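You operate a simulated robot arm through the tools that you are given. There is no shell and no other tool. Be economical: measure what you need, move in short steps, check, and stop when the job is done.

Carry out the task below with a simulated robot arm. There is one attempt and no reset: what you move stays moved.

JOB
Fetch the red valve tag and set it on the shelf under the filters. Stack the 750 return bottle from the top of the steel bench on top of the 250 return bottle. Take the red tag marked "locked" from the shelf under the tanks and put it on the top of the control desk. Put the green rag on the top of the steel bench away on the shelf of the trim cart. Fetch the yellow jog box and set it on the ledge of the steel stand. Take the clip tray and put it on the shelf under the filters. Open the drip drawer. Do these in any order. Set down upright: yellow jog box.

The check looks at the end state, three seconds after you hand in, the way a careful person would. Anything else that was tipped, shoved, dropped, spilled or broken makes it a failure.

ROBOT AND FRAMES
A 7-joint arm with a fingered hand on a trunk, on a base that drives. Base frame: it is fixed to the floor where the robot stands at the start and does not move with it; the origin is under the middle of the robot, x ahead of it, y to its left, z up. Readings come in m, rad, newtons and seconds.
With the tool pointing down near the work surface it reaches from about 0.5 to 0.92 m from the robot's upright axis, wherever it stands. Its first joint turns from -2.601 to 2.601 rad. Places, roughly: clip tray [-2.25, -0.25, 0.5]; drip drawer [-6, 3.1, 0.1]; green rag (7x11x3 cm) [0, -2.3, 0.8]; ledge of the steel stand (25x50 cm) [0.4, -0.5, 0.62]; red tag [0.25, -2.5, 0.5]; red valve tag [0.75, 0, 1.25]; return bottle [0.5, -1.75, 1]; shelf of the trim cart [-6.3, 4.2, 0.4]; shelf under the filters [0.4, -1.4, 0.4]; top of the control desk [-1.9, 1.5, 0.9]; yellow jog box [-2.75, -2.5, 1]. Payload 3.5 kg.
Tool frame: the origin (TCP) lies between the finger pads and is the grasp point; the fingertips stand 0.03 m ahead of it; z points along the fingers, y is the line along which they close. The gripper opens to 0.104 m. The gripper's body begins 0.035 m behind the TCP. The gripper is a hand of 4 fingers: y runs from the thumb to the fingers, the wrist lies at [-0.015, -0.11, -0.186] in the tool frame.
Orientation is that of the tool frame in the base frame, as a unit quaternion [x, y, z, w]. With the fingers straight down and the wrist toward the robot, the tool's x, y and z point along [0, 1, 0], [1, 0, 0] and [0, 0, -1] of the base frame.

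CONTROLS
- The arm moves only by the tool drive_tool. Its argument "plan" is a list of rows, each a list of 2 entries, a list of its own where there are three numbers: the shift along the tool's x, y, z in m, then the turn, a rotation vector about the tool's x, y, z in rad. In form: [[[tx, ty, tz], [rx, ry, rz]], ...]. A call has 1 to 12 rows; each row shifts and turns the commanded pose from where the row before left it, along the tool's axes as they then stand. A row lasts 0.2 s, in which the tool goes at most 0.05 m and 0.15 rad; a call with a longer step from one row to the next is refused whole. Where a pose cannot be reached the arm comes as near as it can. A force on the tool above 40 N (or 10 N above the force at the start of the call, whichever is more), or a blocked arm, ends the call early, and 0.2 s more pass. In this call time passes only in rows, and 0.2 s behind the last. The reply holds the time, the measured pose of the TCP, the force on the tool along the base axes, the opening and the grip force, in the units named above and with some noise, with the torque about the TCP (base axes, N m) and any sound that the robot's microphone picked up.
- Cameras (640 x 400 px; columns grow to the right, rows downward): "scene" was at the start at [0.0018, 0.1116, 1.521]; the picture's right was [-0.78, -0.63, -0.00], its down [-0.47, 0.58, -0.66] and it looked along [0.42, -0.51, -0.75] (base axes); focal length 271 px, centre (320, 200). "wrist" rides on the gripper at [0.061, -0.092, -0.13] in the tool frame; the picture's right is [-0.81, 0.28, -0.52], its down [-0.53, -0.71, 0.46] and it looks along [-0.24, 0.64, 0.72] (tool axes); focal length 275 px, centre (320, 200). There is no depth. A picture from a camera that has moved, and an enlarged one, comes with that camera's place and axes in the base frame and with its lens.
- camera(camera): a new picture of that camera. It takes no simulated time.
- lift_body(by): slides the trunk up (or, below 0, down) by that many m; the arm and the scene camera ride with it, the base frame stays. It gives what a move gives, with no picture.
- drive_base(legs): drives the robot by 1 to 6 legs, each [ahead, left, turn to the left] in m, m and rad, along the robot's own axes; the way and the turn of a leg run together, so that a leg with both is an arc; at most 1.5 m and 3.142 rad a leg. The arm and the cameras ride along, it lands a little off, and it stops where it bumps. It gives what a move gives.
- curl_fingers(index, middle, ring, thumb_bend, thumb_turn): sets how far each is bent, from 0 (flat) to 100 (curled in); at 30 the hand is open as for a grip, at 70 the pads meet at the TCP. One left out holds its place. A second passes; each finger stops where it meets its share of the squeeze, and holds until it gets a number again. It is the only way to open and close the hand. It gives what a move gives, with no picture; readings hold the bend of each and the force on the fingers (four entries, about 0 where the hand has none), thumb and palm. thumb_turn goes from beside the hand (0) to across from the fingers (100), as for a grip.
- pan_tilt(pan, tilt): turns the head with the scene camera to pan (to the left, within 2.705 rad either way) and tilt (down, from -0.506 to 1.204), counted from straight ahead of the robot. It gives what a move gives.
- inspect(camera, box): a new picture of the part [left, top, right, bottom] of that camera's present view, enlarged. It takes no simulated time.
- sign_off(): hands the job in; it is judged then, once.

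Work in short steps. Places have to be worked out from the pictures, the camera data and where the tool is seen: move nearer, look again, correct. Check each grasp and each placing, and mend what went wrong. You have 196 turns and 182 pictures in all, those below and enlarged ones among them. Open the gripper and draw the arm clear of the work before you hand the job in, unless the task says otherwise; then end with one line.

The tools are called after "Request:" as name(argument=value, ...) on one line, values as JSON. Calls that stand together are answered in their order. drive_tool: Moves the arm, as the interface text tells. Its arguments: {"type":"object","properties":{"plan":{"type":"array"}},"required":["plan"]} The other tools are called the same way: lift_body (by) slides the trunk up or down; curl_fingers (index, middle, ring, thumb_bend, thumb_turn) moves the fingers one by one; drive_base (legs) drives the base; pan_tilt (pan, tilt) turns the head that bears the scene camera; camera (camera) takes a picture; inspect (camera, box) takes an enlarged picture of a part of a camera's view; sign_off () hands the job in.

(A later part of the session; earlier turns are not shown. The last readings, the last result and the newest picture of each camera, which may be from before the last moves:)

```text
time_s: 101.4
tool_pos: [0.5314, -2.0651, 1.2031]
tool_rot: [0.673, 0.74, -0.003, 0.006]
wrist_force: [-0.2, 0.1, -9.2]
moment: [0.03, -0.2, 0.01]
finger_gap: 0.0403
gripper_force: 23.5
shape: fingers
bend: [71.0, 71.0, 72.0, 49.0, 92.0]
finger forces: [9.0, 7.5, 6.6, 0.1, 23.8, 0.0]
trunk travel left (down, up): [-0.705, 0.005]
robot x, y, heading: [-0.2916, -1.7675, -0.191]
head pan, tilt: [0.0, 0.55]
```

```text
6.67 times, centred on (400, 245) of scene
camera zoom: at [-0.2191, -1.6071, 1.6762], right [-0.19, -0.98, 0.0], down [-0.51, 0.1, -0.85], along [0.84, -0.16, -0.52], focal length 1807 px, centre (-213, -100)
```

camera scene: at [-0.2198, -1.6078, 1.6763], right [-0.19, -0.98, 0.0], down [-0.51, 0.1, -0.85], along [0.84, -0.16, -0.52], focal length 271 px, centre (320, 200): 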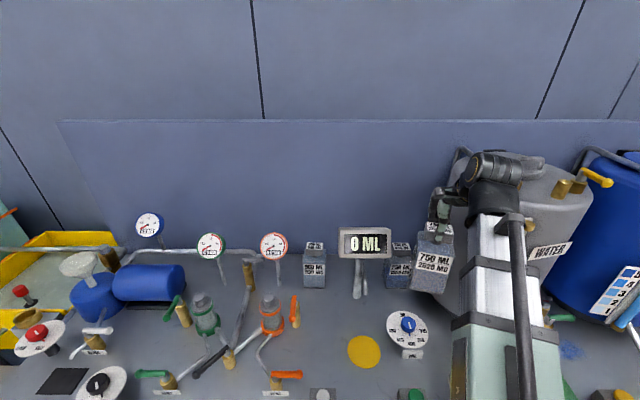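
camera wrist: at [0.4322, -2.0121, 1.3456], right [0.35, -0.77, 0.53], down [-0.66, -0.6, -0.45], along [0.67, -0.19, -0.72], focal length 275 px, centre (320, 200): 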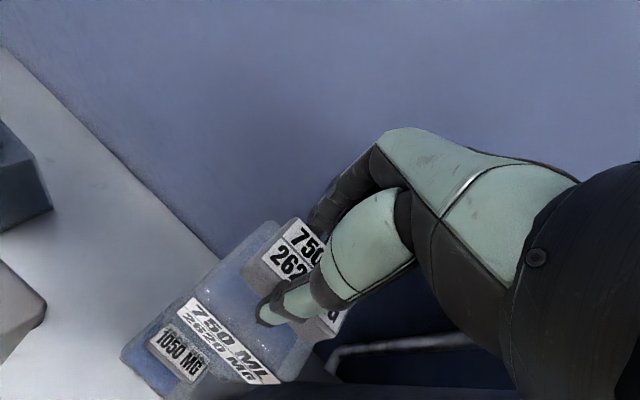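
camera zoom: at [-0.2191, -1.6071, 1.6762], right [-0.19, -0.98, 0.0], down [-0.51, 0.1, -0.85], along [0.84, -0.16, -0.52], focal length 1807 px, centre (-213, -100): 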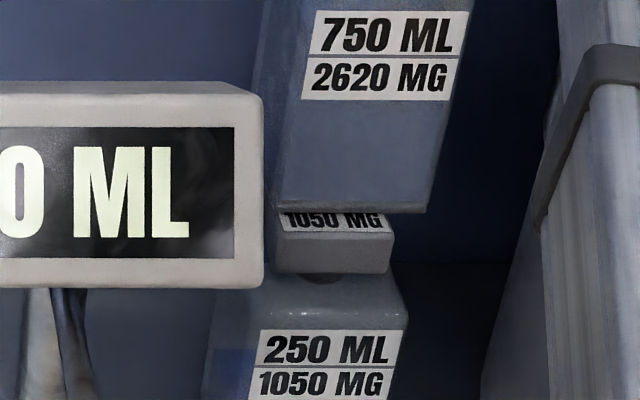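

Alignment good: needs ~4 mm left. I lower in small steps to contact.

Request:
drive_tool(plan=[[[0.0045, 0, 0.01], [0, 0, 0]], [[0, 0, 0.006], [0, 0, 0]], [[0, 0, 0.004], [0, 0, 0]]])

Request:
inspect(camera="scene", box=[352, 215, 448, 275])

```text
time_s: 102.0
tool_pos: [0.5294, -2.064, 1.2002]
tool_rot: [0.675, 0.737, 0.002, 0.013]
wrist_force: [-0.1, -3.7, 29.9]
moment: [0.04, 1.0, 0.08]
finger_gap: 0.0408
gripper_force: 29.0
shape: fingers
bend: [71.0, 71.0, 73.0, 49.0, 92.0]
finger forces: [8.6, 7.2, 7.5, 0.1, 34.8, 0.0]
trunk travel left (down, up): [-0.705, 0.005]
robot x, y, heading: [-0.2926, -1.7679, -0.195]
head pan, tilt: [0.0, 0.55]
stopped in row 2: the force on the tool passed its limit at 46 N (the readings are from after the stop); the commanded pose is now the measured one
```

```text
6.67 times, centred on (400, 245) of scene
camera zoom: at [-0.2219, -1.6063, 1.6768], right [-0.19, -0.98, 0.0], down [-0.51, 0.1, -0.85], along [0.84, -0.16, -0.52], focal length 1807 px, centre (-213, -100)
```

zoom: 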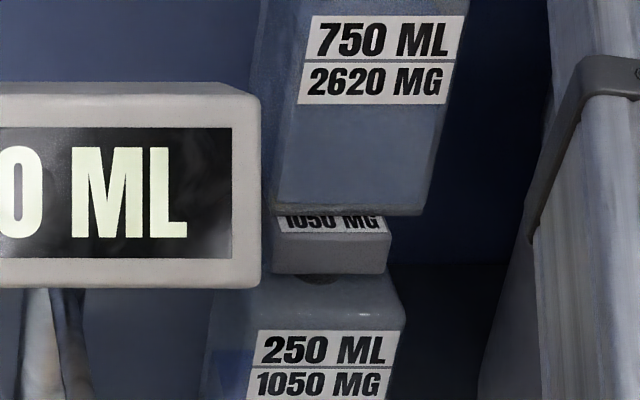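

Contact came early: at equal height the base edge is ~3 cm too far back and slightly right. I lift 2 cm, shift, and recheck.

Request:
drive_tool(plan=[[[0, 0, -0.02], [0, 0, 0]], [[0.011, -0.012, 0], [-0.01, 0, 0]], [[0.008, -0.011, 0], [0, 0, 0]]])

Request:
inspect(camera="scene", box=[352, 190, 448, 250])

Request:
inspect(camera="scene", box=[352, 215, 448, 275])

Request:
camera(camera="wrist")

```text
time_s: 102.8
tool_pos: [0.505, -2.0448, 1.2138]
tool_rot: [0.675, 0.738, 0.004, 0.015]
wrist_force: [0.7, 0.5, -7.6]
moment: [0.0, -0.17, -0.02]
finger_gap: 0.0404
gripper_force: 23.3
shape: fingers
bend: [71.0, 71.0, 72.0, 49.0, 92.0]
finger forces: [8.8, 7.2, 6.7, 0.0, 23.5, 0.1]
trunk travel left (down, up): [-0.705, 0.005]
robot x, y, heading: [-0.2927, -1.7677, -0.186]
head pan, tilt: [0.0, 0.55]
```

```text
6.67 times, centred on (400, 220) of scene
camera zoom: at [-0.2199, -1.6069, 1.6762], right [-0.19, -0.98, 0.0], down [-0.51, 0.1, -0.85], along [0.84, -0.16, -0.52], focal length 1807 px, centre (-213, 67)
```

zoom: 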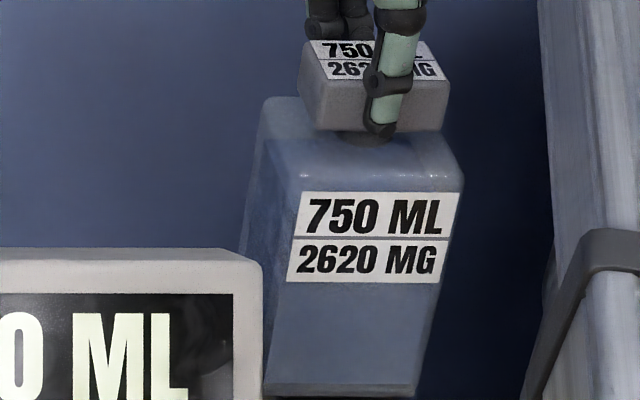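

```text
6.67 times, centred on (400, 245) of scene
camera zoom: at [-0.2199, -1.6069, 1.6762], right [-0.19, -0.98, 0.0], down [-0.51, 0.1, -0.85], along [0.84, -0.16, -0.52], focal length 1807 px, centre (-213, -100)
```

zoom: 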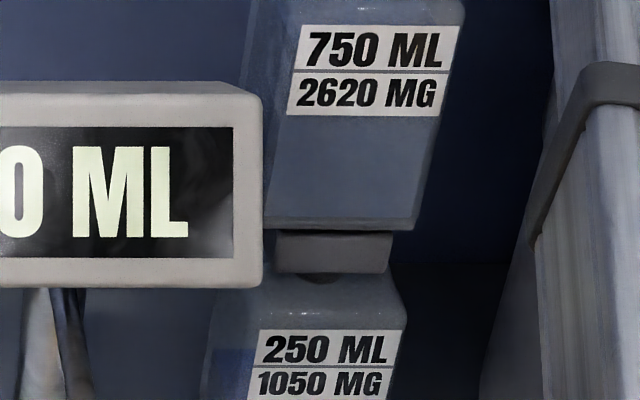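

```text
120 pictures are left
camera wrist: at [0.4039, -1.9917, 1.3402], right [0.33, -0.78, 0.54], down [-0.65, -0.6, -0.46], along [0.68, -0.19, -0.71], focal length 275 px, centre (320, 200)
```

wrist: 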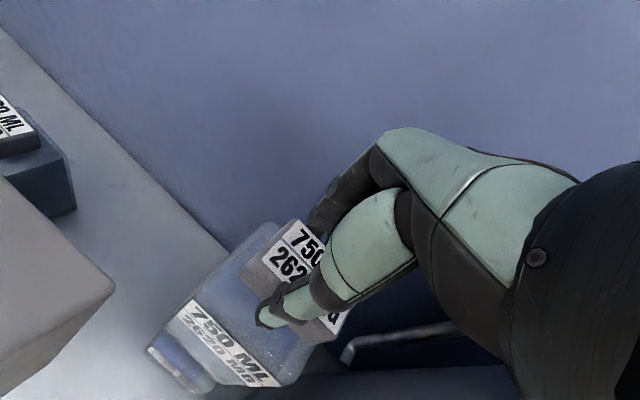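

Alignment now good. I correct the small tilt and lower gently to contact.

Request:
drive_tool(plan=[[[0, 0, 0.005], [0.023, 0, 0]], [[0, 0, 0.004], [0, 0, 0]], [[0, 0, 0.003], [0, 0, 0]]])

Request:
inspect(camera="scene", box=[352, 215, 448, 275])

```text
time_s: 103.6
tool_pos: [0.5053, -2.045, 1.2011]
tool_rot: [0.674, 0.739, -0.005, 0.006]
wrist_force: [0.1, 0.0, -8.7]
moment: [0.04, -0.16, 0.01]
finger_gap: 0.0406
gripper_force: 22.8
shape: fingers
bend: [71.0, 71.0, 72.0, 49.0, 92.0]
finger forces: [8.8, 7.1, 6.6, 0.0, 23.6, 0.0]
trunk travel left (down, up): [-0.705, 0.005]
robot x, y, heading: [-0.2912, -1.7687, -0.193]
head pan, tilt: [0.0, 0.55]
```

```text
6.67 times, centred on (400, 245) of scene
camera zoom: at [-0.2194, -1.6071, 1.6762], right [-0.19, -0.98, 0.0], down [-0.51, 0.1, -0.85], along [0.84, -0.16, -0.52], focal length 1807 px, centre (-213, -100)
```

zoom: 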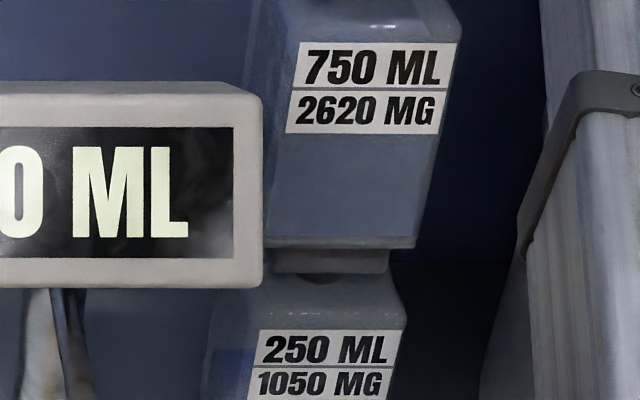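

No contact yet. I continue lowering 2 mm at a time.

Request:
drive_tool(plan=[[[0, 0, 0.002], [0, 0, 0]], [[0, 0, 0.002], [0, 0, 0]]])

Request:
drive_tool(plan=[[[0, 0, 0.002], [0, 0, 0]], [[0, 0, 0.002], [0, 0, 0]]])

Request:
inspect(camera="scene", box=[352, 215, 448, 275])

```text
time_s: 104.2
tool_pos: [0.5042, -2.045, 1.2015]
tool_rot: [0.675, 0.738, -0.004, 0.007]
wrist_force: [-2.2, 1.8, 10.3]
moment: [0.04, 0.22, -0.02]
finger_gap: 0.0404
gripper_force: 26.5
shape: fingers
bend: [71.0, 71.0, 72.0, 49.0, 92.0]
finger forces: [8.9, 7.5, 6.8, 0.0, 29.9, 0.1]
trunk travel left (down, up): [-0.705, 0.005]
robot x, y, heading: [-0.2942, -1.7678, -0.194]
head pan, tilt: [0.0, 0.55]
```

```text
time_s: 104.8
tool_pos: [0.5011, -2.044, 1.1986]
tool_rot: [0.674, 0.739, -0.003, 0.008]
wrist_force: [-3.8, 3.0, 35.2]
moment: [0.16, 0.93, 0.0]
finger_gap: 0.0406
gripper_force: 30.8
shape: fingers
bend: [71.0, 72.0, 73.0, 49.0, 92.0]
finger forces: [8.6, 6.9, 6.3, 0.1, 38.9, 0.0]
trunk travel left (down, up): [-0.705, 0.005]
robot x, y, heading: [-0.2926, -1.769, -0.188]
head pan, tilt: [0.0, 0.55]
```

```text
6.67 times, centred on (400, 245) of scene
camera zoom: at [-0.225, -1.6049, 1.6767], right [-0.19, -0.98, 0.0], down [-0.51, 0.1, -0.85], along [0.84, -0.16, -0.52], focal length 1807 px, centre (-213, -100)
```

zoom: 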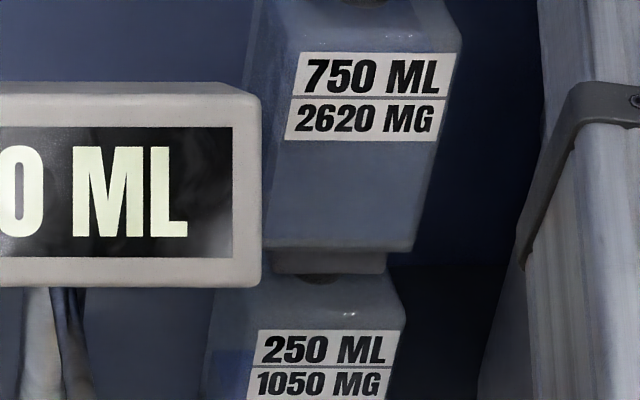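

Contact is well centred. I back off the pressing force, then release gradually.

Request:
drive_tool(plan=[[[0, 0, -0.003], [0, 0, 0]]])

Request:
curl_fingers(index=66, middle=66, ring=66, thumb_bend=46)

Request:
inspect(camera="scene", box=[340, 190, 468, 270])

```text
time_s: 105.2
tool_pos: [0.5034, -2.0444, 1.1999]
tool_rot: [0.674, 0.739, -0.004, 0.007]
wrist_force: [-3.7, 4.3, 27.0]
moment: [0.11, 0.65, 0.04]
finger_gap: 0.0411
gripper_force: 28.6
shape: fingers
bend: [71.0, 72.0, 73.0, 49.0, 92.0]
finger forces: [8.8, 7.0, 6.2, 0.0, 35.0, 0.0]
trunk travel left (down, up): [-0.705, 0.005]
robot x, y, heading: [-0.2987, -1.769, -0.193]
head pan, tilt: [0.0, 0.55]
```

```text
time_s: 106.2
tool_pos: [0.5054, -2.0465, 1.197]
tool_rot: [0.674, 0.739, -0.005, 0.006]
wrist_force: [-0.3, 0.1, -3.8]
moment: [-0.05, -0.09, -0.08]
finger_gap: 0.0449
gripper_force: 2.8
shape: fingers
bend: [62.0, 66.0, 66.0, 44.0, 97.0]
finger forces: [2.7, 0.6, 0.0, 0.0, 3.1, 0.1]
trunk travel left (down, up): [-0.705, 0.005]
robot x, y, heading: [-0.2935, -1.7682, -0.191]
head pan, tilt: [0.0, 0.55]
```

```text
5.00 times, centred on (404, 230) of scene
camera zoom: at [-0.2198, -1.6069, 1.6762], right [-0.19, -0.98, 0.0], down [-0.51, 0.1, -0.85], along [0.84, -0.16, -0.52], focal length 1356 px, centre (-100, 50)
```

zoom: 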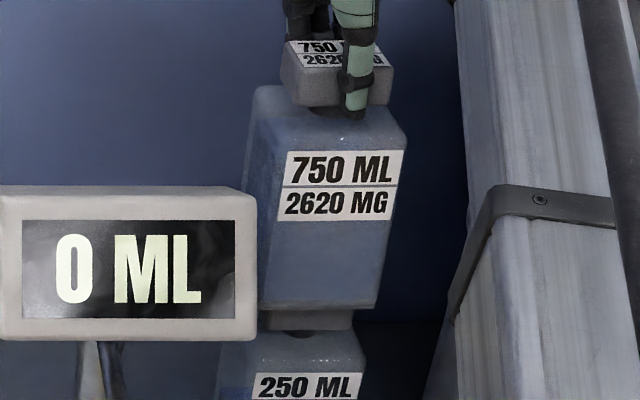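

Nearly released and standing. I open further.

Request:
curl_fingers(index=56, middle=58, ring=58, thumb_bend=38)

Request:
inspect(camera="scene", box=[340, 190, 468, 270])

```text
time_s: 107.2
tool_pos: [0.5049, -2.0467, 1.1978]
tool_rot: [0.674, 0.739, -0.005, 0.007]
wrist_force: [0.0, -0.2, 1.0]
moment: [-0.01, 0.02, -0.04]
finger_gap: 0.0601
gripper_force: 0.4
shape: fingers
bend: [56.0, 57.0, 57.0, 38.0, 97.0]
finger forces: [0.0, 0.1, 0.0, 0.1, 0.8, 0.0]
trunk travel left (down, up): [-0.705, 0.005]
robot x, y, heading: [-0.2942, -1.7658, -0.188]
head pan, tilt: [0.0, 0.55]
```

```text
5.00 times, centred on (404, 230) of scene
camera zoom: at [-0.2205, -1.6067, 1.6763], right [-0.19, -0.98, 0.0], down [-0.51, 0.1, -0.85], along [0.84, -0.16, -0.52], focal length 1356 px, centre (-100, 50)
```

zoom: 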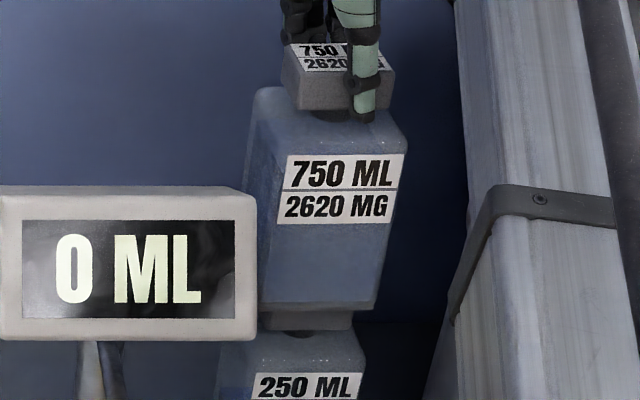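

Bottle stands free. I shift the hand slightly toward the robot so the thumb clears, open, and lift straight up.

Request:
curl_fingers(index=45, middle=45, ring=45, thumb_bend=30)

Request:
drive_tool(plan=[[[0, -0.01, -0.005], [0, 0, 0]], [[0, 0, -0.02], [0, 0, 0]], [[0, 0, -0.03], [0, 0, 0]], [[0, 0, -0.04], [0, 0, 0]]])

Request:
camera(camera="wrist")

Request:
camera(camera="scene")

```text
time_s: 108.2
tool_pos: [0.5039, -2.0457, 1.1978]
tool_rot: [0.674, 0.738, -0.004, 0.007]
wrist_force: [-0.7, -0.5, -0.5]
moment: [0.0, 0.01, 0.0]
finger_gap: 0.0851
gripper_force: 0.3
shape: fingers
bend: [45.0, 45.0, 45.0, 29.0, 97.0]
finger forces: [0.1, 0.0, 0.1, 0.1, 0.8, 0.2]
trunk travel left (down, up): [-0.705, 0.005]
robot x, y, heading: [-0.2947, -1.7687, -0.19]
head pan, tilt: [0.0, 0.55]
```

```text
time_s: 109.2
tool_pos: [0.4933, -2.046, 1.2937]
tool_rot: [0.675, 0.738, -0.005, 0.007]
wrist_force: [0.4, 0.3, -0.7]
moment: [-0.03, -0.03, -0.01]
finger_gap: 0.084
gripper_force: 0.2
shape: fingers
bend: [45.0, 45.0, 45.0, 30.0, 97.0]
finger forces: [0.1, 0.1, 0.1, 0.1, 0.0, 0.1]
trunk travel left (down, up): [-0.705, 0.005]
robot x, y, heading: [-0.2939, -1.7689, -0.189]
head pan, tilt: [0.0, 0.55]
```

```text
115 pictures are left
camera wrist: at [0.396, -1.9923, 1.4211], right [0.35, -0.77, 0.53], down [-0.66, -0.6, -0.45], along [0.67, -0.2, -0.72], focal length 275 px, centre (320, 200)
```

wrist: 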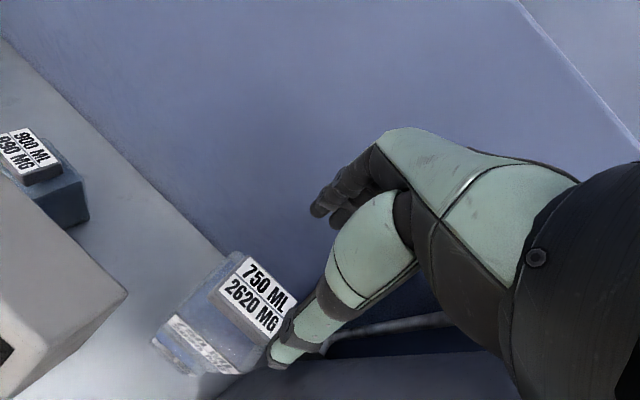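

```text
114 pictures are left
camera scene: at [-0.2205, -1.6066, 1.6762], right [-0.19, -0.98, 0.0], down [-0.51, 0.1, -0.85], along [0.84, -0.16, -0.52], focal length 271 px, centre (320, 200)
```

scene: 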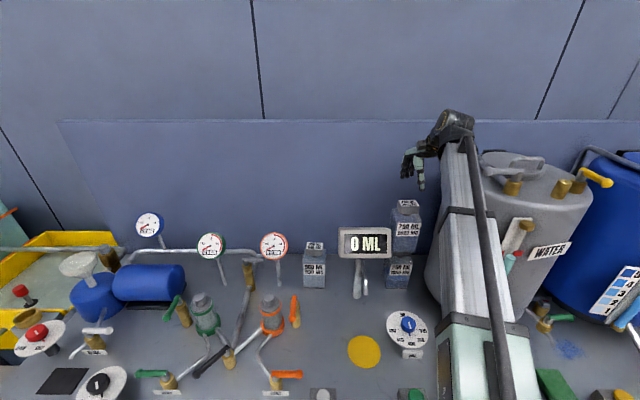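

The 750 stands on the 250. I retract the arm, back away, and go look into the shelf under the tanks.

Request:
drive_tool(plan=[[[0, -0.03, -0.03], [0, 0, 0]], [[0, -0.04, 0], [0, 0, 0]], [[0, -0.04, 0], [0, 0, 0]], [[0.01, -0.04, 0], [0, 0, 0.1]], [[0.01, -0.04, 0], [0, 0, 0.1]], [[0.01, -0.04, 0], [0, 0, 0.1]]])

Request:
drive_base(legs=[[-0.7, 0, 0], [0, -0.6, 0]])

Request:
lift_body(by=-0.4)

Request:
lift_body(by=-0.25)

Request:
camera(camera="scene")

```text
time_s: 110.6
tool_pos: [0.2638, -2.0226, 1.3206]
tool_rot: [0.777, 0.629, -0.004, 0.007]
wrist_force: [-0.1, -0.2, 0.8]
moment: [-0.03, 0.01, 0.04]
finger_gap: 0.0842
gripper_force: 0.1
shape: fingers
bend: [45.0, 45.0, 45.0, 30.0, 97.0]
finger forces: [0.0, 0.0, 0.0, 0.1, 0.0, 0.1]
trunk travel left (down, up): [-0.705, 0.005]
robot x, y, heading: [-0.297, -1.7685, -0.189]
head pan, tilt: [0.0, 0.55]
```

```text
time_s: 117.4
tool_pos: [-0.5473, -2.4909, 1.3185]
tool_rot: [0.783, 0.622, -0.004, 0.007]
wrist_force: [-0.1, 0.1, 0.6]
moment: [0.02, -0.02, -0.03]
finger_gap: 0.0841
gripper_force: 0.0
shape: fingers
bend: [45.0, 45.0, 45.0, 30.0, 97.0]
finger forces: [0.0, 0.0, 0.0, 0.0, 0.0, 0.1]
trunk travel left (down, up): [-0.705, 0.005]
robot x, y, heading: [-1.0983, -2.2228, -0.208]
head pan, tilt: [0.0, 0.55]
```

```text
time_s: 121.2
tool_pos: [-0.5471, -2.4891, 0.9196]
tool_rot: [0.783, 0.622, -0.004, 0.007]
wrist_force: [0.2, 1.8, 0.1]
moment: [0.0, 0.0, -0.01]
finger_gap: 0.0841
gripper_force: 0.2
shape: fingers
bend: [45.0, 45.0, 45.0, 30.0, 97.0]
finger forces: [0.0, 0.0, 0.0, 0.1, 0.0, 0.0]
trunk travel left (down, up): [-0.305, 0.405]
robot x, y, heading: [-1.0993, -2.2242, -0.213]
head pan, tilt: [0.0, 0.55]
```

```text
time_s: 123.8
tool_pos: [-0.5471, -2.4897, 0.6699]
tool_rot: [0.783, 0.622, -0.004, 0.007]
wrist_force: [-0.5, -0.2, -0.5]
moment: [0.01, -0.01, 0.01]
finger_gap: 0.0841
gripper_force: 0.0
shape: fingers
bend: [45.0, 45.0, 45.0, 30.0, 97.0]
finger forces: [0.2, 0.1, 0.1, 0.1, 0.0, 0.0]
trunk travel left (down, up): [-0.055, 0.655]
robot x, y, heading: [-1.1039, -2.2218, -0.211]
head pan, tilt: [0.0, 0.55]
```

```text
113 pictures are left
camera scene: at [-1.0253, -2.0646, 1.0263], right [-0.21, -0.98, 0.0], down [-0.51, 0.11, -0.85], along [0.83, -0.18, -0.52], focal length 271 px, centre (320, 200)
```

scene: 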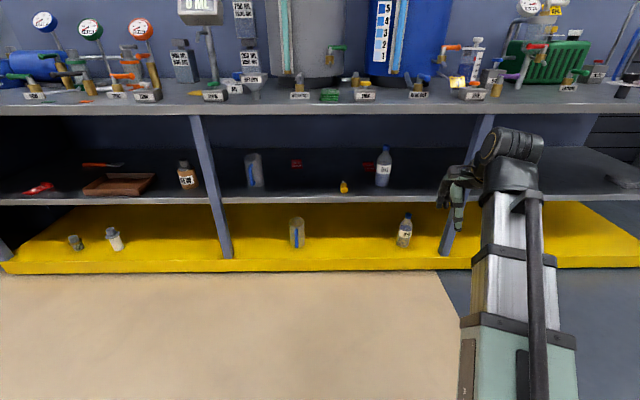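

Two red tags lie deep on the middle shelf. I zoom in to read them.

Request:
inspect(camera="scene", box=[270, 140, 350, 190])

Request:
inspect(camera="scene", box=[330, 140, 410, 190])

```text
8.00 times, centred on (310, 165) of scene
camera zoom: at [-1.0253, -2.0646, 1.0263], right [-0.21, -0.98, 0.0], down [-0.51, 0.11, -0.85], along [0.83, -0.18, -0.52], focal length 2169 px, centre (400, 480)
```

zoom: 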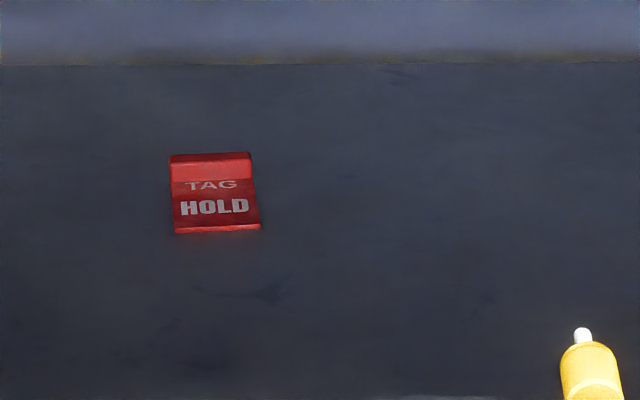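

```text
8.00 times, centred on (370, 165) of scene
camera zoom: at [-1.0253, -2.0646, 1.0263], right [-0.21, -0.98, 0.0], down [-0.51, 0.11, -0.85], along [0.83, -0.18, -0.52], focal length 2169 px, centre (-80, 480)
```

zoom: 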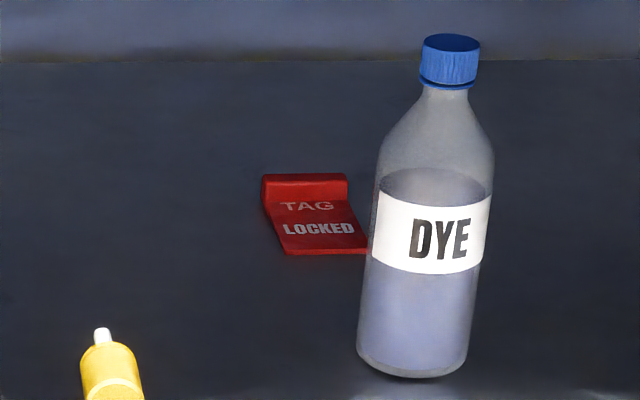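

LOCKED tag is at about (0.226,−2.60), the DYE bottle stands in front of it, so I'll approach diagonally from the left. I drive to a pre-position and turn.

Request:
drive_base(legs=[[0.21, 0.521, 0], [0, 0, -0.482]])

Request:
drive_tool(plan=[[[0.037, 0.02, 0.03], [0, 0, 0]], [[0.037, 0.02, 0.03], [0, 0, 0]], [[0.036, 0.02, 0.03], [0, 0, 0]], [[0.036, 0.02, 0.03], [0, 0, 0]], [[0, 0.04, 0], [-0.15, 0, 0]], [[0, 0.035, 0.012], [-0.15, 0, 0]], [[0, 0.025, 0.02], [-0.15, 0, 0]], [[0, 0.02, 0.02], [-0.15, 0, 0]]])

Request:
curl_fingers(index=35, middle=35, ring=35, thumb_bend=58)

Request:
pan_tilt(pan=0, tilt=0.5)

Request:
camera(camera="scene")

Request:
camera(camera="wrist")

```text
time_s: 128.4
tool_pos: [-0.4145, -2.2461, 0.671]
tool_rot: [0.907, 0.421, -0.005, 0.005]
wrist_force: [0.8, -0.5, 0.7]
moment: [0.0, -0.03, -0.03]
finger_gap: 0.0844
gripper_force: 0.0
shape: fingers
bend: [45.0, 45.0, 45.0, 30.0, 97.0]
finger forces: [0.0, 0.1, 0.1, 0.0, 0.0, 0.0]
trunk travel left (down, up): [-0.055, 0.655]
robot x, y, heading: [-0.7892, -1.7563, -0.685]
head pan, tilt: [0.0, 0.55]
```

```text
refused: row 1 steps farther than a row can; nothing moved
```

```text
time_s: 129.4
tool_pos: [-0.4169, -2.2459, 0.6703]
tool_rot: [0.907, 0.421, -0.005, 0.005]
wrist_force: [-0.7, -1.0, 0.5]
moment: [-0.01, -0.02, 0.02]
finger_gap: 0.0625
gripper_force: 0.1
shape: fingers
bend: [35.0, 35.0, 35.0, 57.0, 97.0]
finger forces: [0.0, 0.0, 0.0, 0.0, 0.1, 0.0]
trunk travel left (down, up): [-0.055, 0.655]
robot x, y, heading: [-0.7904, -1.7561, -0.678]
head pan, tilt: [0.0, 0.55]
```

```text
time_s: 130.0
tool_pos: [-0.4171, -2.2455, 0.6706]
tool_rot: [0.907, 0.421, -0.005, 0.005]
wrist_force: [-0.1, 0.5, -0.4]
moment: [-0.01, 0.02, -0.01]
finger_gap: 0.0628
gripper_force: 0.1
shape: fingers
bend: [35.0, 35.0, 35.0, 57.0, 97.0]
finger forces: [0.0, 0.0, 0.0, 0.0, 0.0, 0.0]
trunk travel left (down, up): [-0.055, 0.655]
robot x, y, heading: [-0.79, -1.7595, -0.683]
head pan, tilt: [0.0, 0.499]
```

```text
110 pictures are left
camera scene: at [-0.6485, -1.651, 1.0308], right [-0.63, -0.78, 0.0], down [-0.37, 0.3, -0.88], along [0.68, -0.55, -0.48], focal length 271 px, centre (320, 200)
```

scene: 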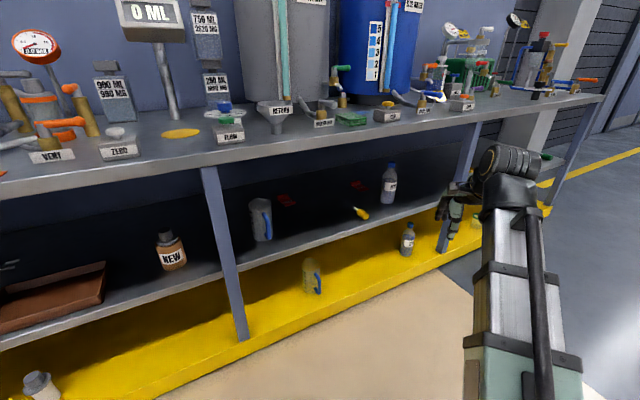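

```text
109 pictures are left
camera wrist: at [-0.4469, -2.139, 0.7974], right [-0.31, -0.79, 0.53], down [-0.89, 0.05, -0.45], along [0.33, -0.61, -0.72], focal length 275 px, centre (320, 200)
```

wrist: 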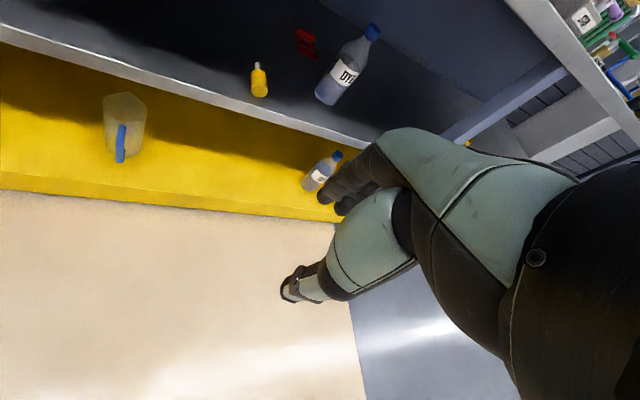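

The pre-position is right; I redo the arm move in permitted steps: centre, extend, tilt and lower.

Request:
drive_tool(plan=[[[0.036, 0.01, 0.02], [0, 0, 0]], [[0.036, 0.01, 0.02], [0, 0, 0]], [[0.036, 0.01, 0.02], [0, 0, 0]], [[0.035, 0.02, 0.02], [0, 0, 0]], [[0, 0.04, 0], [-0.15, 0, 0]], [[0, 0.035, 0.015], [-0.15, 0, 0]], [[0, 0.025, 0.025], [-0.15, 0, 0]], [[0, 0.02, 0.025], [-0.15, 0, 0]], [[0, 0.01, 0.035], [0, 0, 0]]])

Request:
camera(camera="wrist")

Request:
inspect(camera="scene", box=[240, 150, 480, 300])

```text
time_s: 132.0
tool_pos: [-0.1603, -2.2765, 0.5254]
tool_rot: [0.864, 0.404, 0.12, 0.274]
wrist_force: [0.2, 0.0, -0.6]
moment: [-0.01, -0.01, -0.01]
finger_gap: 0.0628
gripper_force: 0.2
shape: fingers
bend: [35.0, 35.0, 35.0, 57.0, 97.0]
finger forces: [0.0, 0.1, 0.0, 0.0, 0.0, 0.0]
trunk travel left (down, up): [-0.055, 0.655]
robot x, y, heading: [-0.7867, -1.757, -0.682]
head pan, tilt: [0.0, 0.499]
```

```text
108 pictures are left
camera wrist: at [-0.2345, -2.1344, 0.5781], right [-0.57, -0.57, 0.59], down [-0.6, -0.2, -0.77], along [0.56, -0.8, -0.22], focal length 275 px, centre (320, 200)
```

wrist: 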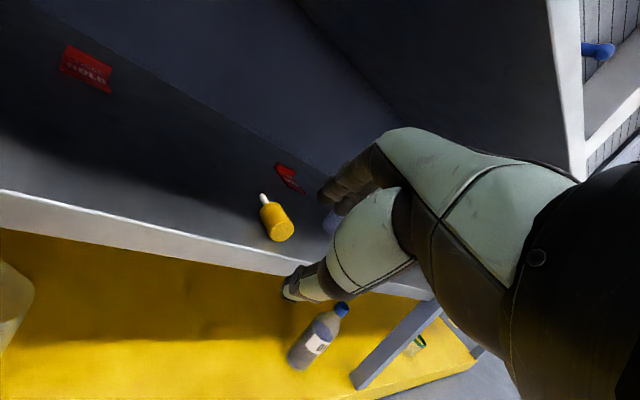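

```text
2.67 times, centred on (360, 225) of scene
camera zoom: at [-0.6486, -1.6509, 1.0309], right [-0.63, -0.78, 0.0], down [-0.37, 0.3, -0.88], along [0.68, -0.55, -0.48], focal length 723 px, centre (213, 133)
```

zoom: 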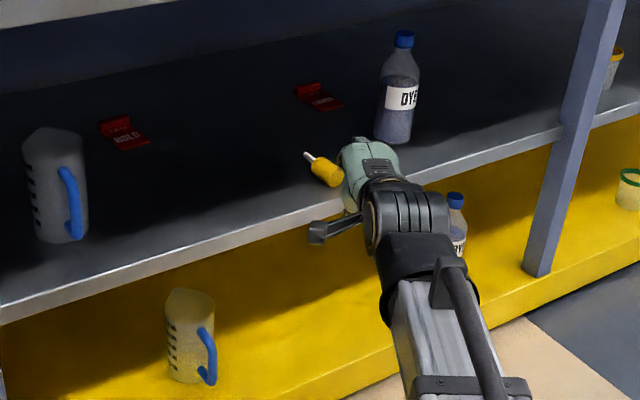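

The tag lies exactly on the heading line, 0.49 m ahead; bottle 10 cm to the right, yellow bottle under the line. I raise slightly and drive 0.38 forward.

Request:
drive_tool(plan=[[[0, 0.017, -0.025], [0, 0, 0]]])

Request:
drive_base(legs=[[0.2, 0, 0]])

Request:
camera(camera="wrist")

Request:
inspect(camera="scene", box=[240, 150, 480, 300])

```text
time_s: 132.4
tool_pos: [-0.1597, -2.2773, 0.5556]
tool_rot: [0.865, 0.404, 0.119, 0.273]
wrist_force: [0.6, 0.6, 0.3]
moment: [-0.02, 0.03, 0.02]
finger_gap: 0.0628
gripper_force: 0.1
shape: fingers
bend: [35.0, 35.0, 35.0, 57.0, 97.0]
finger forces: [0.0, 0.1, 0.1, 0.1, 0.0, 0.0]
trunk travel left (down, up): [-0.055, 0.655]
robot x, y, heading: [-0.7919, -1.7573, -0.682]
head pan, tilt: [0.0, 0.499]
```

```text
time_s: 134.1
tool_pos: [-0.0011, -2.4042, 0.5563]
tool_rot: [0.864, 0.405, 0.119, 0.273]
wrist_force: [-0.1, 0.2, -0.2]
moment: [0.01, 0.03, 0.01]
finger_gap: 0.063
gripper_force: 0.0
shape: fingers
bend: [35.0, 35.0, 35.0, 57.0, 97.0]
finger forces: [0.0, 0.0, 0.0, 0.0, 0.0, 0.0]
trunk travel left (down, up): [-0.055, 0.655]
robot x, y, heading: [-0.6334, -1.8809, -0.683]
head pan, tilt: [0.0, 0.499]
```

```text
106 pictures are left
camera wrist: at [-0.0766, -2.261, 0.6084], right [-0.57, -0.57, 0.59], down [-0.6, -0.2, -0.77], along [0.56, -0.8, -0.23], focal length 275 px, centre (320, 200)
```

wrist: 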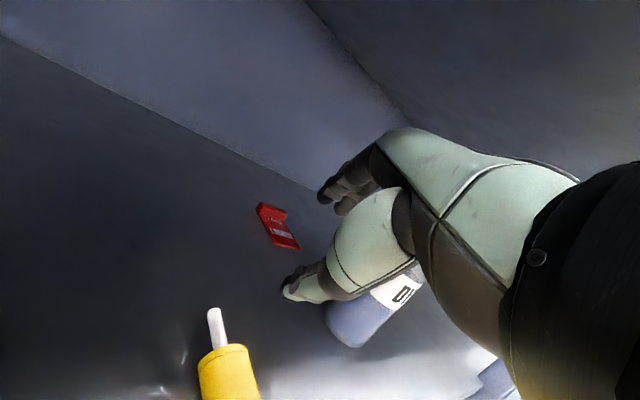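

```text
2.67 times, centred on (360, 225) of scene
camera zoom: at [-0.4905, -1.7792, 1.0308], right [-0.63, -0.78, 0.0], down [-0.37, 0.3, -0.88], along [0.68, -0.55, -0.48], focal length 723 px, centre (213, 133)
```

zoom: 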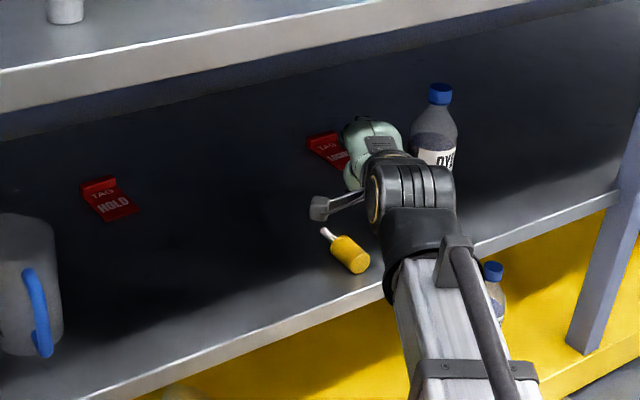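

Still on line. I advance 0.22 more.

Request:
drive_base(legs=[[0.22, 0, 0]])

Request:
camera(camera="wrist")

Request:
inspect(camera="scene", box=[240, 150, 480, 300])

```text
time_s: 135.8
tool_pos: [0.1734, -2.5454, 0.556]
tool_rot: [0.865, 0.403, 0.119, 0.274]
wrist_force: [-0.3, -0.4, 0.2]
moment: [0.0, 0.0, 0.01]
finger_gap: 0.0627
gripper_force: 0.1
shape: fingers
bend: [35.0, 35.0, 35.0, 57.0, 97.0]
finger forces: [0.1, 0.0, 0.0, 0.0, 0.0, 0.1]
trunk travel left (down, up): [-0.055, 0.655]
robot x, y, heading: [-0.4588, -2.0261, -0.681]
head pan, tilt: [0.0, 0.499]
```

```text
104 pictures are left
camera wrist: at [0.0986, -2.4025, 0.6085], right [-0.57, -0.57, 0.59], down [-0.6, -0.21, -0.77], along [0.56, -0.8, -0.23], focal length 275 px, centre (320, 200)
```

wrist: 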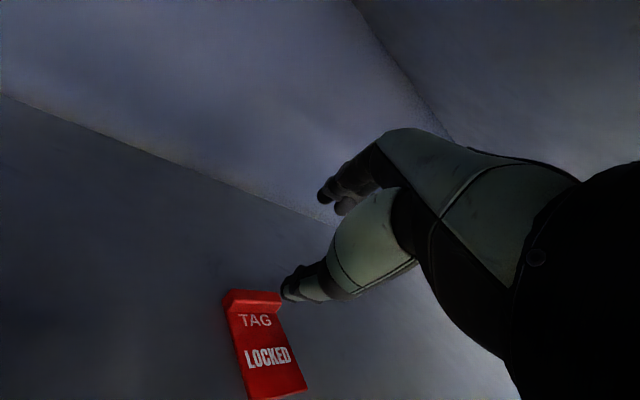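

```text
2.67 times, centred on (360, 225) of scene
camera zoom: at [-0.3157, -1.9209, 1.0308], right [-0.63, -0.78, 0.0], down [-0.37, 0.3, -0.88], along [0.68, -0.55, -0.48], focal length 723 px, centre (213, 133)
```

zoom: 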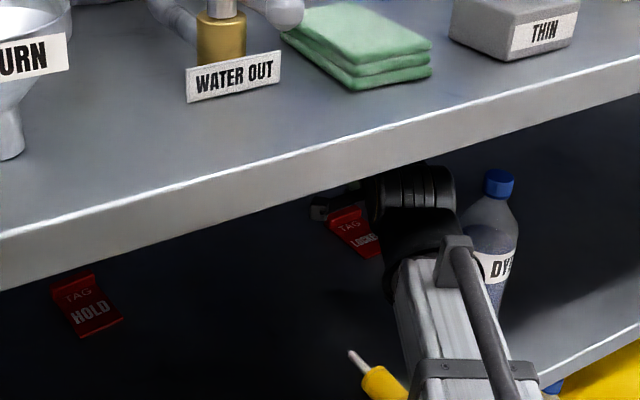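

Handle is 0.068 m ahead. I yaw slightly toward the bar, move forward 5 cm, and lower partway.

Request:
drive_tool(plan=[[[0, 0, 0], [0, 0.085, -0.12]], [[-0.011, 0.034, 0.023], [0, 0, 0]], [[0, 0.008, 0.005], [0, 0, 0]], [[0, -0.02, 0.029], [0, 0, 0]], [[0, -0.014, 0.02], [0, 0, 0]]])

Request:
camera(camera="wrist")

Request:
inspect(camera="scene", box=[300, 180, 460, 280])

```text
time_s: 137.0
tool_pos: [0.2096, -2.5803, 0.4968]
tool_rot: [0.833, 0.467, 0.139, 0.263]
wrist_force: [-0.5, 0.1, 0.2]
moment: [-0.02, -0.04, 0.05]
finger_gap: 0.0629
gripper_force: 0.1
shape: fingers
bend: [35.0, 35.0, 35.0, 57.0, 97.0]
finger forces: [0.1, 0.0, 0.1, 0.0, 0.0, 0.0]
trunk travel left (down, up): [-0.055, 0.655]
robot x, y, heading: [-0.4583, -2.0279, -0.68]
head pan, tilt: [0.0, 0.499]
```

```text
102 pictures are left
camera wrist: at [0.1147, -2.4502, 0.5502], right [-0.48, -0.65, 0.59], down [-0.56, -0.29, -0.77], along [0.67, -0.7, -0.23], focal length 275 px, centre (320, 200)
```

wrist: 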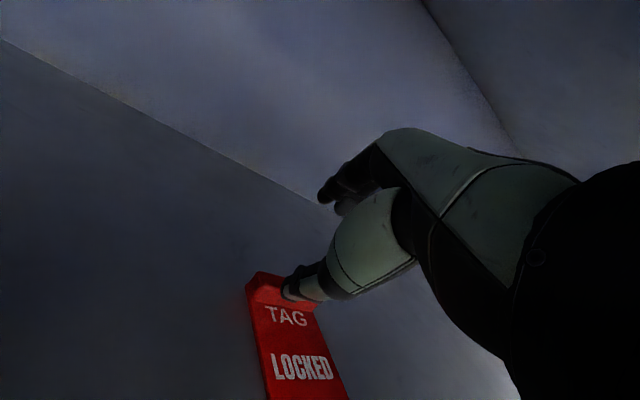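

```text
4.00 times, centred on (380, 230) of scene
camera zoom: at [-0.3157, -1.9209, 1.0309], right [-0.63, -0.78, 0.0], down [-0.37, 0.3, -0.88], along [0.68, -0.55, -0.48], focal length 1084 px, centre (80, 80)
```

zoom: 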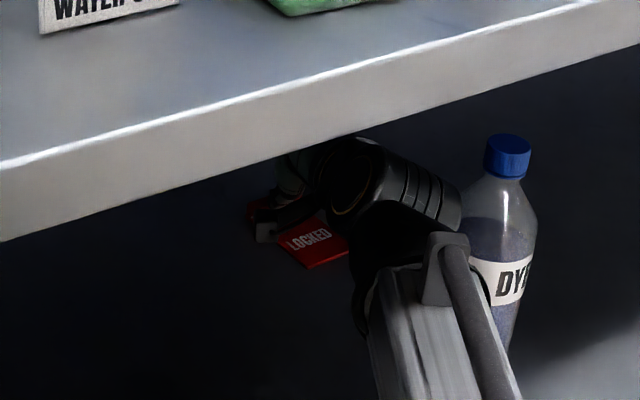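

Geometry in tool frame says to move ~1 cm back so the thumb drops in front of the bar, then lower 3 cm.

Request:
drive_tool(plan=[[[0, -0.009, -0.006], [0, 0, 0]], [[0, -0.01, 0.0145], [0, 0, 0]], [[0, -0.0065, 0.0095], [0, 0, 0]]])

Request:
inspect(camera="wrist", box=[200, 180, 420, 400])

```text
time_s: 137.8
tool_pos: [0.1989, -2.5758, 0.4697]
tool_rot: [0.833, 0.466, 0.14, 0.264]
wrist_force: [-2.6, 1.3, 13.7]
moment: [0.07, 0.0, 0.04]
finger_gap: 0.0509
gripper_force: 7.1
shape: fingers
bend: [35.0, 35.0, 35.0, 65.0, 98.0]
finger forces: [0.0, 0.0, 0.1, 0.0, 13.6, 0.0]
trunk travel left (down, up): [-0.055, 0.655]
robot x, y, heading: [-0.4517, -2.026, -0.685]
head pan, tilt: [0.0, 0.499]
```

```text
1.82 times, centred on (310, 290) of wrist
camera zoom: at [0.1039, -2.4465, 0.5225], right [-0.48, -0.65, 0.59], down [-0.56, -0.29, -0.77], along [0.67, -0.71, -0.22], focal length 500 px, centre (338, 36)
```

zoom: 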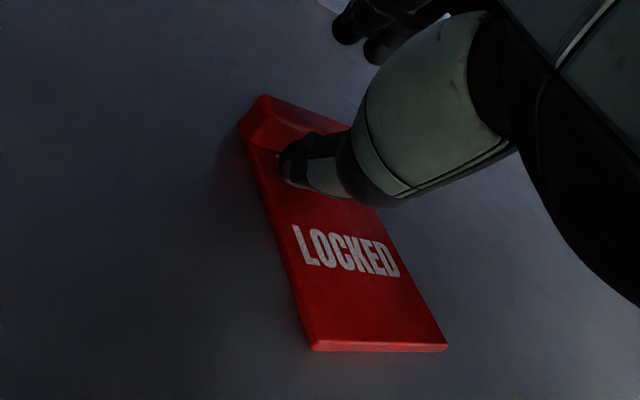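

Thumb presses on the plate just in front of the bar. I raise 6 mm and close the fingers.

Request:
drive_tool(plan=[[[0, 0.004, -0.005], [0, 0, 0]]])

Request:
curl_fingers(index=66, middle=66, ring=66, thumb_bend=64)

Request:
inspect(camera="wrist", box=[200, 180, 420, 400])

```text
time_s: 138.2
tool_pos: [0.1992, -2.5771, 0.4744]
tool_rot: [0.833, 0.467, 0.139, 0.262]
wrist_force: [0.7, -0.9, 4.0]
moment: [0.01, -0.02, -0.01]
finger_gap: 0.0563
gripper_force: 2.0
shape: fingers
bend: [35.0, 35.0, 35.0, 61.0, 98.0]
finger forces: [0.0, 0.0, 0.1, 0.0, 3.8, 0.0]
trunk travel left (down, up): [-0.055, 0.655]
robot x, y, heading: [-0.4607, -2.0265, -0.681]
head pan, tilt: [0.0, 0.499]
```

```text
time_s: 139.2
tool_pos: [0.2006, -2.5765, 0.4754]
tool_rot: [0.833, 0.467, 0.14, 0.263]
wrist_force: [0.6, 0.0, -0.2]
moment: [-0.07, 0.0, -0.02]
finger_gap: 0.014
gripper_force: 0.1
shape: fingers
bend: [66.0, 66.0, 66.0, 64.0, 98.0]
finger forces: [0.0, 0.0, 0.0, 0.0, 0.1, 0.1]
trunk travel left (down, up): [-0.055, 0.655]
robot x, y, heading: [-0.4547, -2.0265, -0.679]
head pan, tilt: [0.0, 0.499]
```

```text
1.82 times, centred on (310, 290) of wrist
camera zoom: at [0.105, -2.446, 0.5276], right [-0.48, -0.65, 0.59], down [-0.56, -0.29, -0.77], along [0.67, -0.7, -0.23], focal length 500 px, centre (338, 36)
```

zoom: 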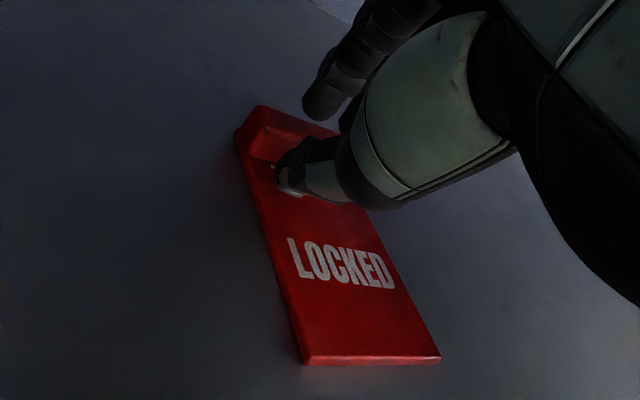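

Fingers are a bit high because of the tilt. I open them, reduce tilt by 0.25 rad around the thumb tip, and close again.

Request:
curl_fingers(index=42, middle=42, ring=42, thumb_bend=62)

Request:
drive_tool(plan=[[[0, 0.005, 0.001], [0.13, 0, 0]], [[0, 0.005, 0.001], [0.12, 0, 0]]])

Request:
inspect(camera="wrist", box=[200, 180, 420, 400])

```text
time_s: 140.2
tool_pos: [0.1999, -2.5758, 0.4754]
tool_rot: [0.833, 0.467, 0.139, 0.262]
wrist_force: [0.1, -0.7, 0.0]
moment: [0.02, 0.01, -0.01]
finger_gap: 0.0463
gripper_force: 0.1
shape: fingers
bend: [42.0, 42.0, 42.0, 62.0, 98.0]
finger forces: [0.0, 0.1, 0.1, 0.0, 0.0, 0.0]
trunk travel left (down, up): [-0.055, 0.655]
robot x, y, heading: [-0.451, -2.0267, -0.685]
head pan, tilt: [0.0, 0.499]
```

```text
time_s: 140.8
tool_pos: [0.2093, -2.5821, 0.4789]
tool_rot: [0.859, 0.481, 0.08, 0.156]
wrist_force: [0.3, 0.1, -0.3]
moment: [0.03, 0.01, 0.03]
finger_gap: 0.0469
gripper_force: 0.1
shape: fingers
bend: [42.0, 42.0, 42.0, 62.0, 98.0]
finger forces: [0.1, 0.0, 0.0, 0.0, 0.0, 0.0]
trunk travel left (down, up): [-0.055, 0.655]
robot x, y, heading: [-0.4582, -2.0281, -0.681]
head pan, tilt: [0.0, 0.499]
```

```text
1.82 times, centred on (310, 290) of wrist
camera zoom: at [0.1297, -2.4605, 0.5664], right [-0.35, -0.73, 0.59], down [-0.72, -0.19, -0.67], along [0.6, -0.66, -0.46], focal length 500 px, centre (338, 36)
```

zoom: 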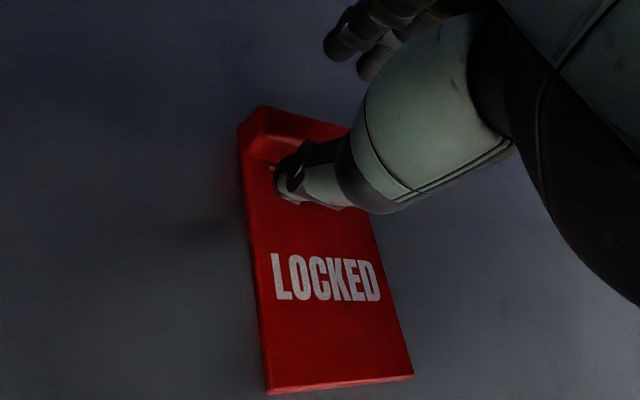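

Looks good; I lower 4 mm and close fingers.

Request:
drive_tool(plan=[[[0, 0.0, 0.004], [0, 0, 0]]])

Request:
curl_fingers(index=72, middle=72, ring=72, thumb_bend=68)

Request:
inspect(camera="wrist", box=[200, 180, 420, 400])

```text
time_s: 141.2
tool_pos: [0.2099, -2.5829, 0.4742]
tool_rot: [0.859, 0.481, 0.079, 0.156]
wrist_force: [-0.5, -0.1, 0.5]
moment: [-0.01, 0.0, 0.0]
finger_gap: 0.0466
gripper_force: 0.1
shape: fingers
bend: [42.0, 42.0, 42.0, 62.0, 98.0]
finger forces: [0.0, 0.0, 0.0, 0.1, 0.1, 0.0]
trunk travel left (down, up): [-0.055, 0.655]
robot x, y, heading: [-0.4587, -2.0266, -0.676]
head pan, tilt: [0.0, 0.499]
```

```text
time_s: 142.2
tool_pos: [0.2095, -2.582, 0.4736]
tool_rot: [0.859, 0.48, 0.08, 0.156]
wrist_force: [-0.2, 0.1, 1.2]
moment: [0.0, -0.02, 0.0]
finger_gap: 0.0
gripper_force: 0.7
shape: fingers
bend: [72.0, 72.0, 72.0, 68.0, 98.0]
finger forces: [1.6, 0.0, 0.0, 0.0, 0.0, 0.0]
trunk travel left (down, up): [-0.055, 0.655]
robot x, y, heading: [-0.4527, -2.0267, -0.677]
head pan, tilt: [0.0, 0.499]
```

```text
1.82 times, centred on (310, 290) of wrist
camera zoom: at [0.131, -2.4614, 0.5624], right [-0.35, -0.72, 0.59], down [-0.72, -0.19, -0.67], along [0.6, -0.66, -0.45], focal length 500 px, centre (338, 36)
```

zoom: 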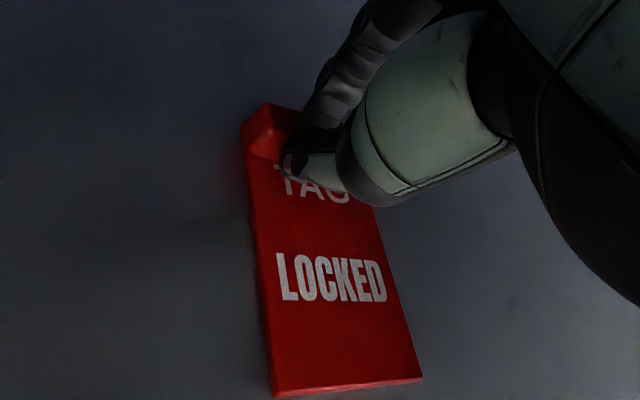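

The fingers slid over the bar top. I reopen, level the tool further, and lower more before closing.

Request:
curl_fingers(index=40, middle=40, ring=40, thumb_bend=56)

Request:
drive_tool(plan=[[[0, 0.005, 0.0], [0.13, 0, 0]], [[0, 0.005, 0.0], [0.12, 0, 0]], [[0, 0.0, 0.005], [0, 0, 0]]])

Request:
inspect(camera="wrist", box=[200, 180, 420, 400])

```text
time_s: 143.2
tool_pos: [0.2105, -2.5828, 0.4736]
tool_rot: [0.859, 0.481, 0.081, 0.157]
wrist_force: [1.0, -0.7, 5.5]
moment: [0.06, 0.05, 0.03]
finger_gap: 0.053
gripper_force: 2.5
shape: fingers
bend: [40.0, 40.0, 40.0, 59.0, 98.0]
finger forces: [0.0, 0.1, 0.0, 0.0, 4.8, 0.0]
trunk travel left (down, up): [-0.055, 0.655]
robot x, y, heading: [-0.4584, -2.0241, -0.681]
head pan, tilt: [0.0, 0.499]
```

```text
time_s: 144.0
tool_pos: [0.219, -2.5876, 0.4725]
tool_rot: [0.872, 0.487, 0.02, 0.047]
wrist_force: [-0.3, 0.4, 0.0]
moment: [0.0, -0.04, 0.01]
finger_gap: 0.0571
gripper_force: 0.1
shape: fingers
bend: [40.0, 40.0, 40.0, 56.0, 98.0]
finger forces: [0.0, 0.0, 0.0, 0.0, 0.1, 0.0]
trunk travel left (down, up): [-0.055, 0.655]
robot x, y, heading: [-0.4575, -2.0294, -0.682]
head pan, tilt: [0.0, 0.499]
```

```text
1.82 times, centred on (310, 290) of wrist
camera zoom: at [0.1628, -2.4804, 0.5903], right [-0.23, -0.8, 0.55], down [-0.85, -0.11, -0.52], along [0.48, -0.59, -0.65], focal length 500 px, centre (338, 36)
```

zoom: 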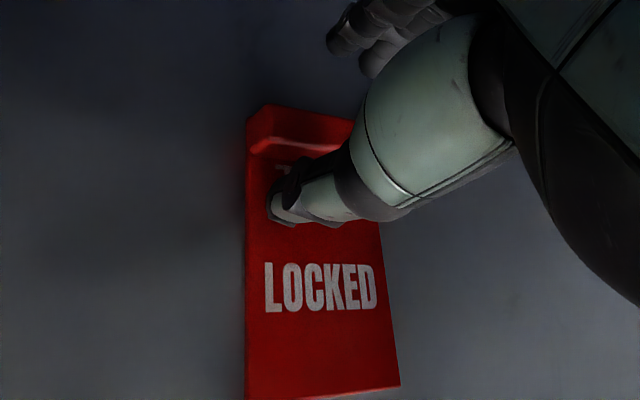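

Tool is now nearly vertical with bar centred. Close again.

Request:
curl_fingers(index=66, middle=66, ring=66, thumb_bend=64)

Request:
inspect(camera="wrist", box=[200, 180, 420, 400])

```text
time_s: 145.0
tool_pos: [0.2181, -2.5876, 0.4727]
tool_rot: [0.872, 0.487, 0.019, 0.047]
wrist_force: [-0.2, 0.4, 0.4]
moment: [-0.01, 0.05, 0.02]
finger_gap: 0.0148
gripper_force: 0.5
shape: fingers
bend: [65.0, 66.0, 66.0, 64.0, 97.0]
finger forces: [0.4, 0.2, 0.0, 0.0, 0.6, 0.0]
trunk travel left (down, up): [-0.055, 0.655]
robot x, y, heading: [-0.453, -2.0267, -0.681]
head pan, tilt: [0.0, 0.499]
```

```text
1.82 times, centred on (310, 290) of wrist
camera zoom: at [0.1627, -2.4805, 0.5903], right [-0.23, -0.8, 0.55], down [-0.85, -0.11, -0.52], along [0.48, -0.59, -0.65], focal length 500 px, centre (338, 36)
```

zoom: 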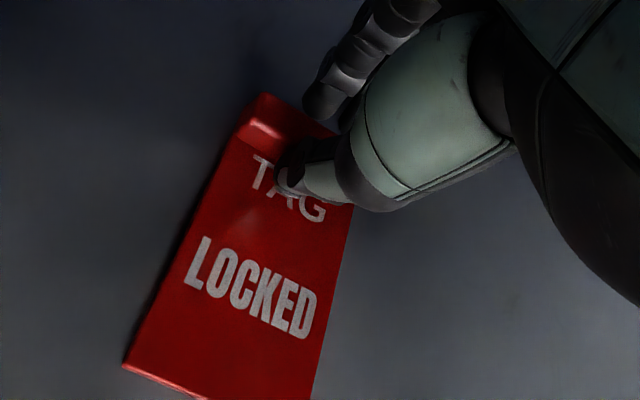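

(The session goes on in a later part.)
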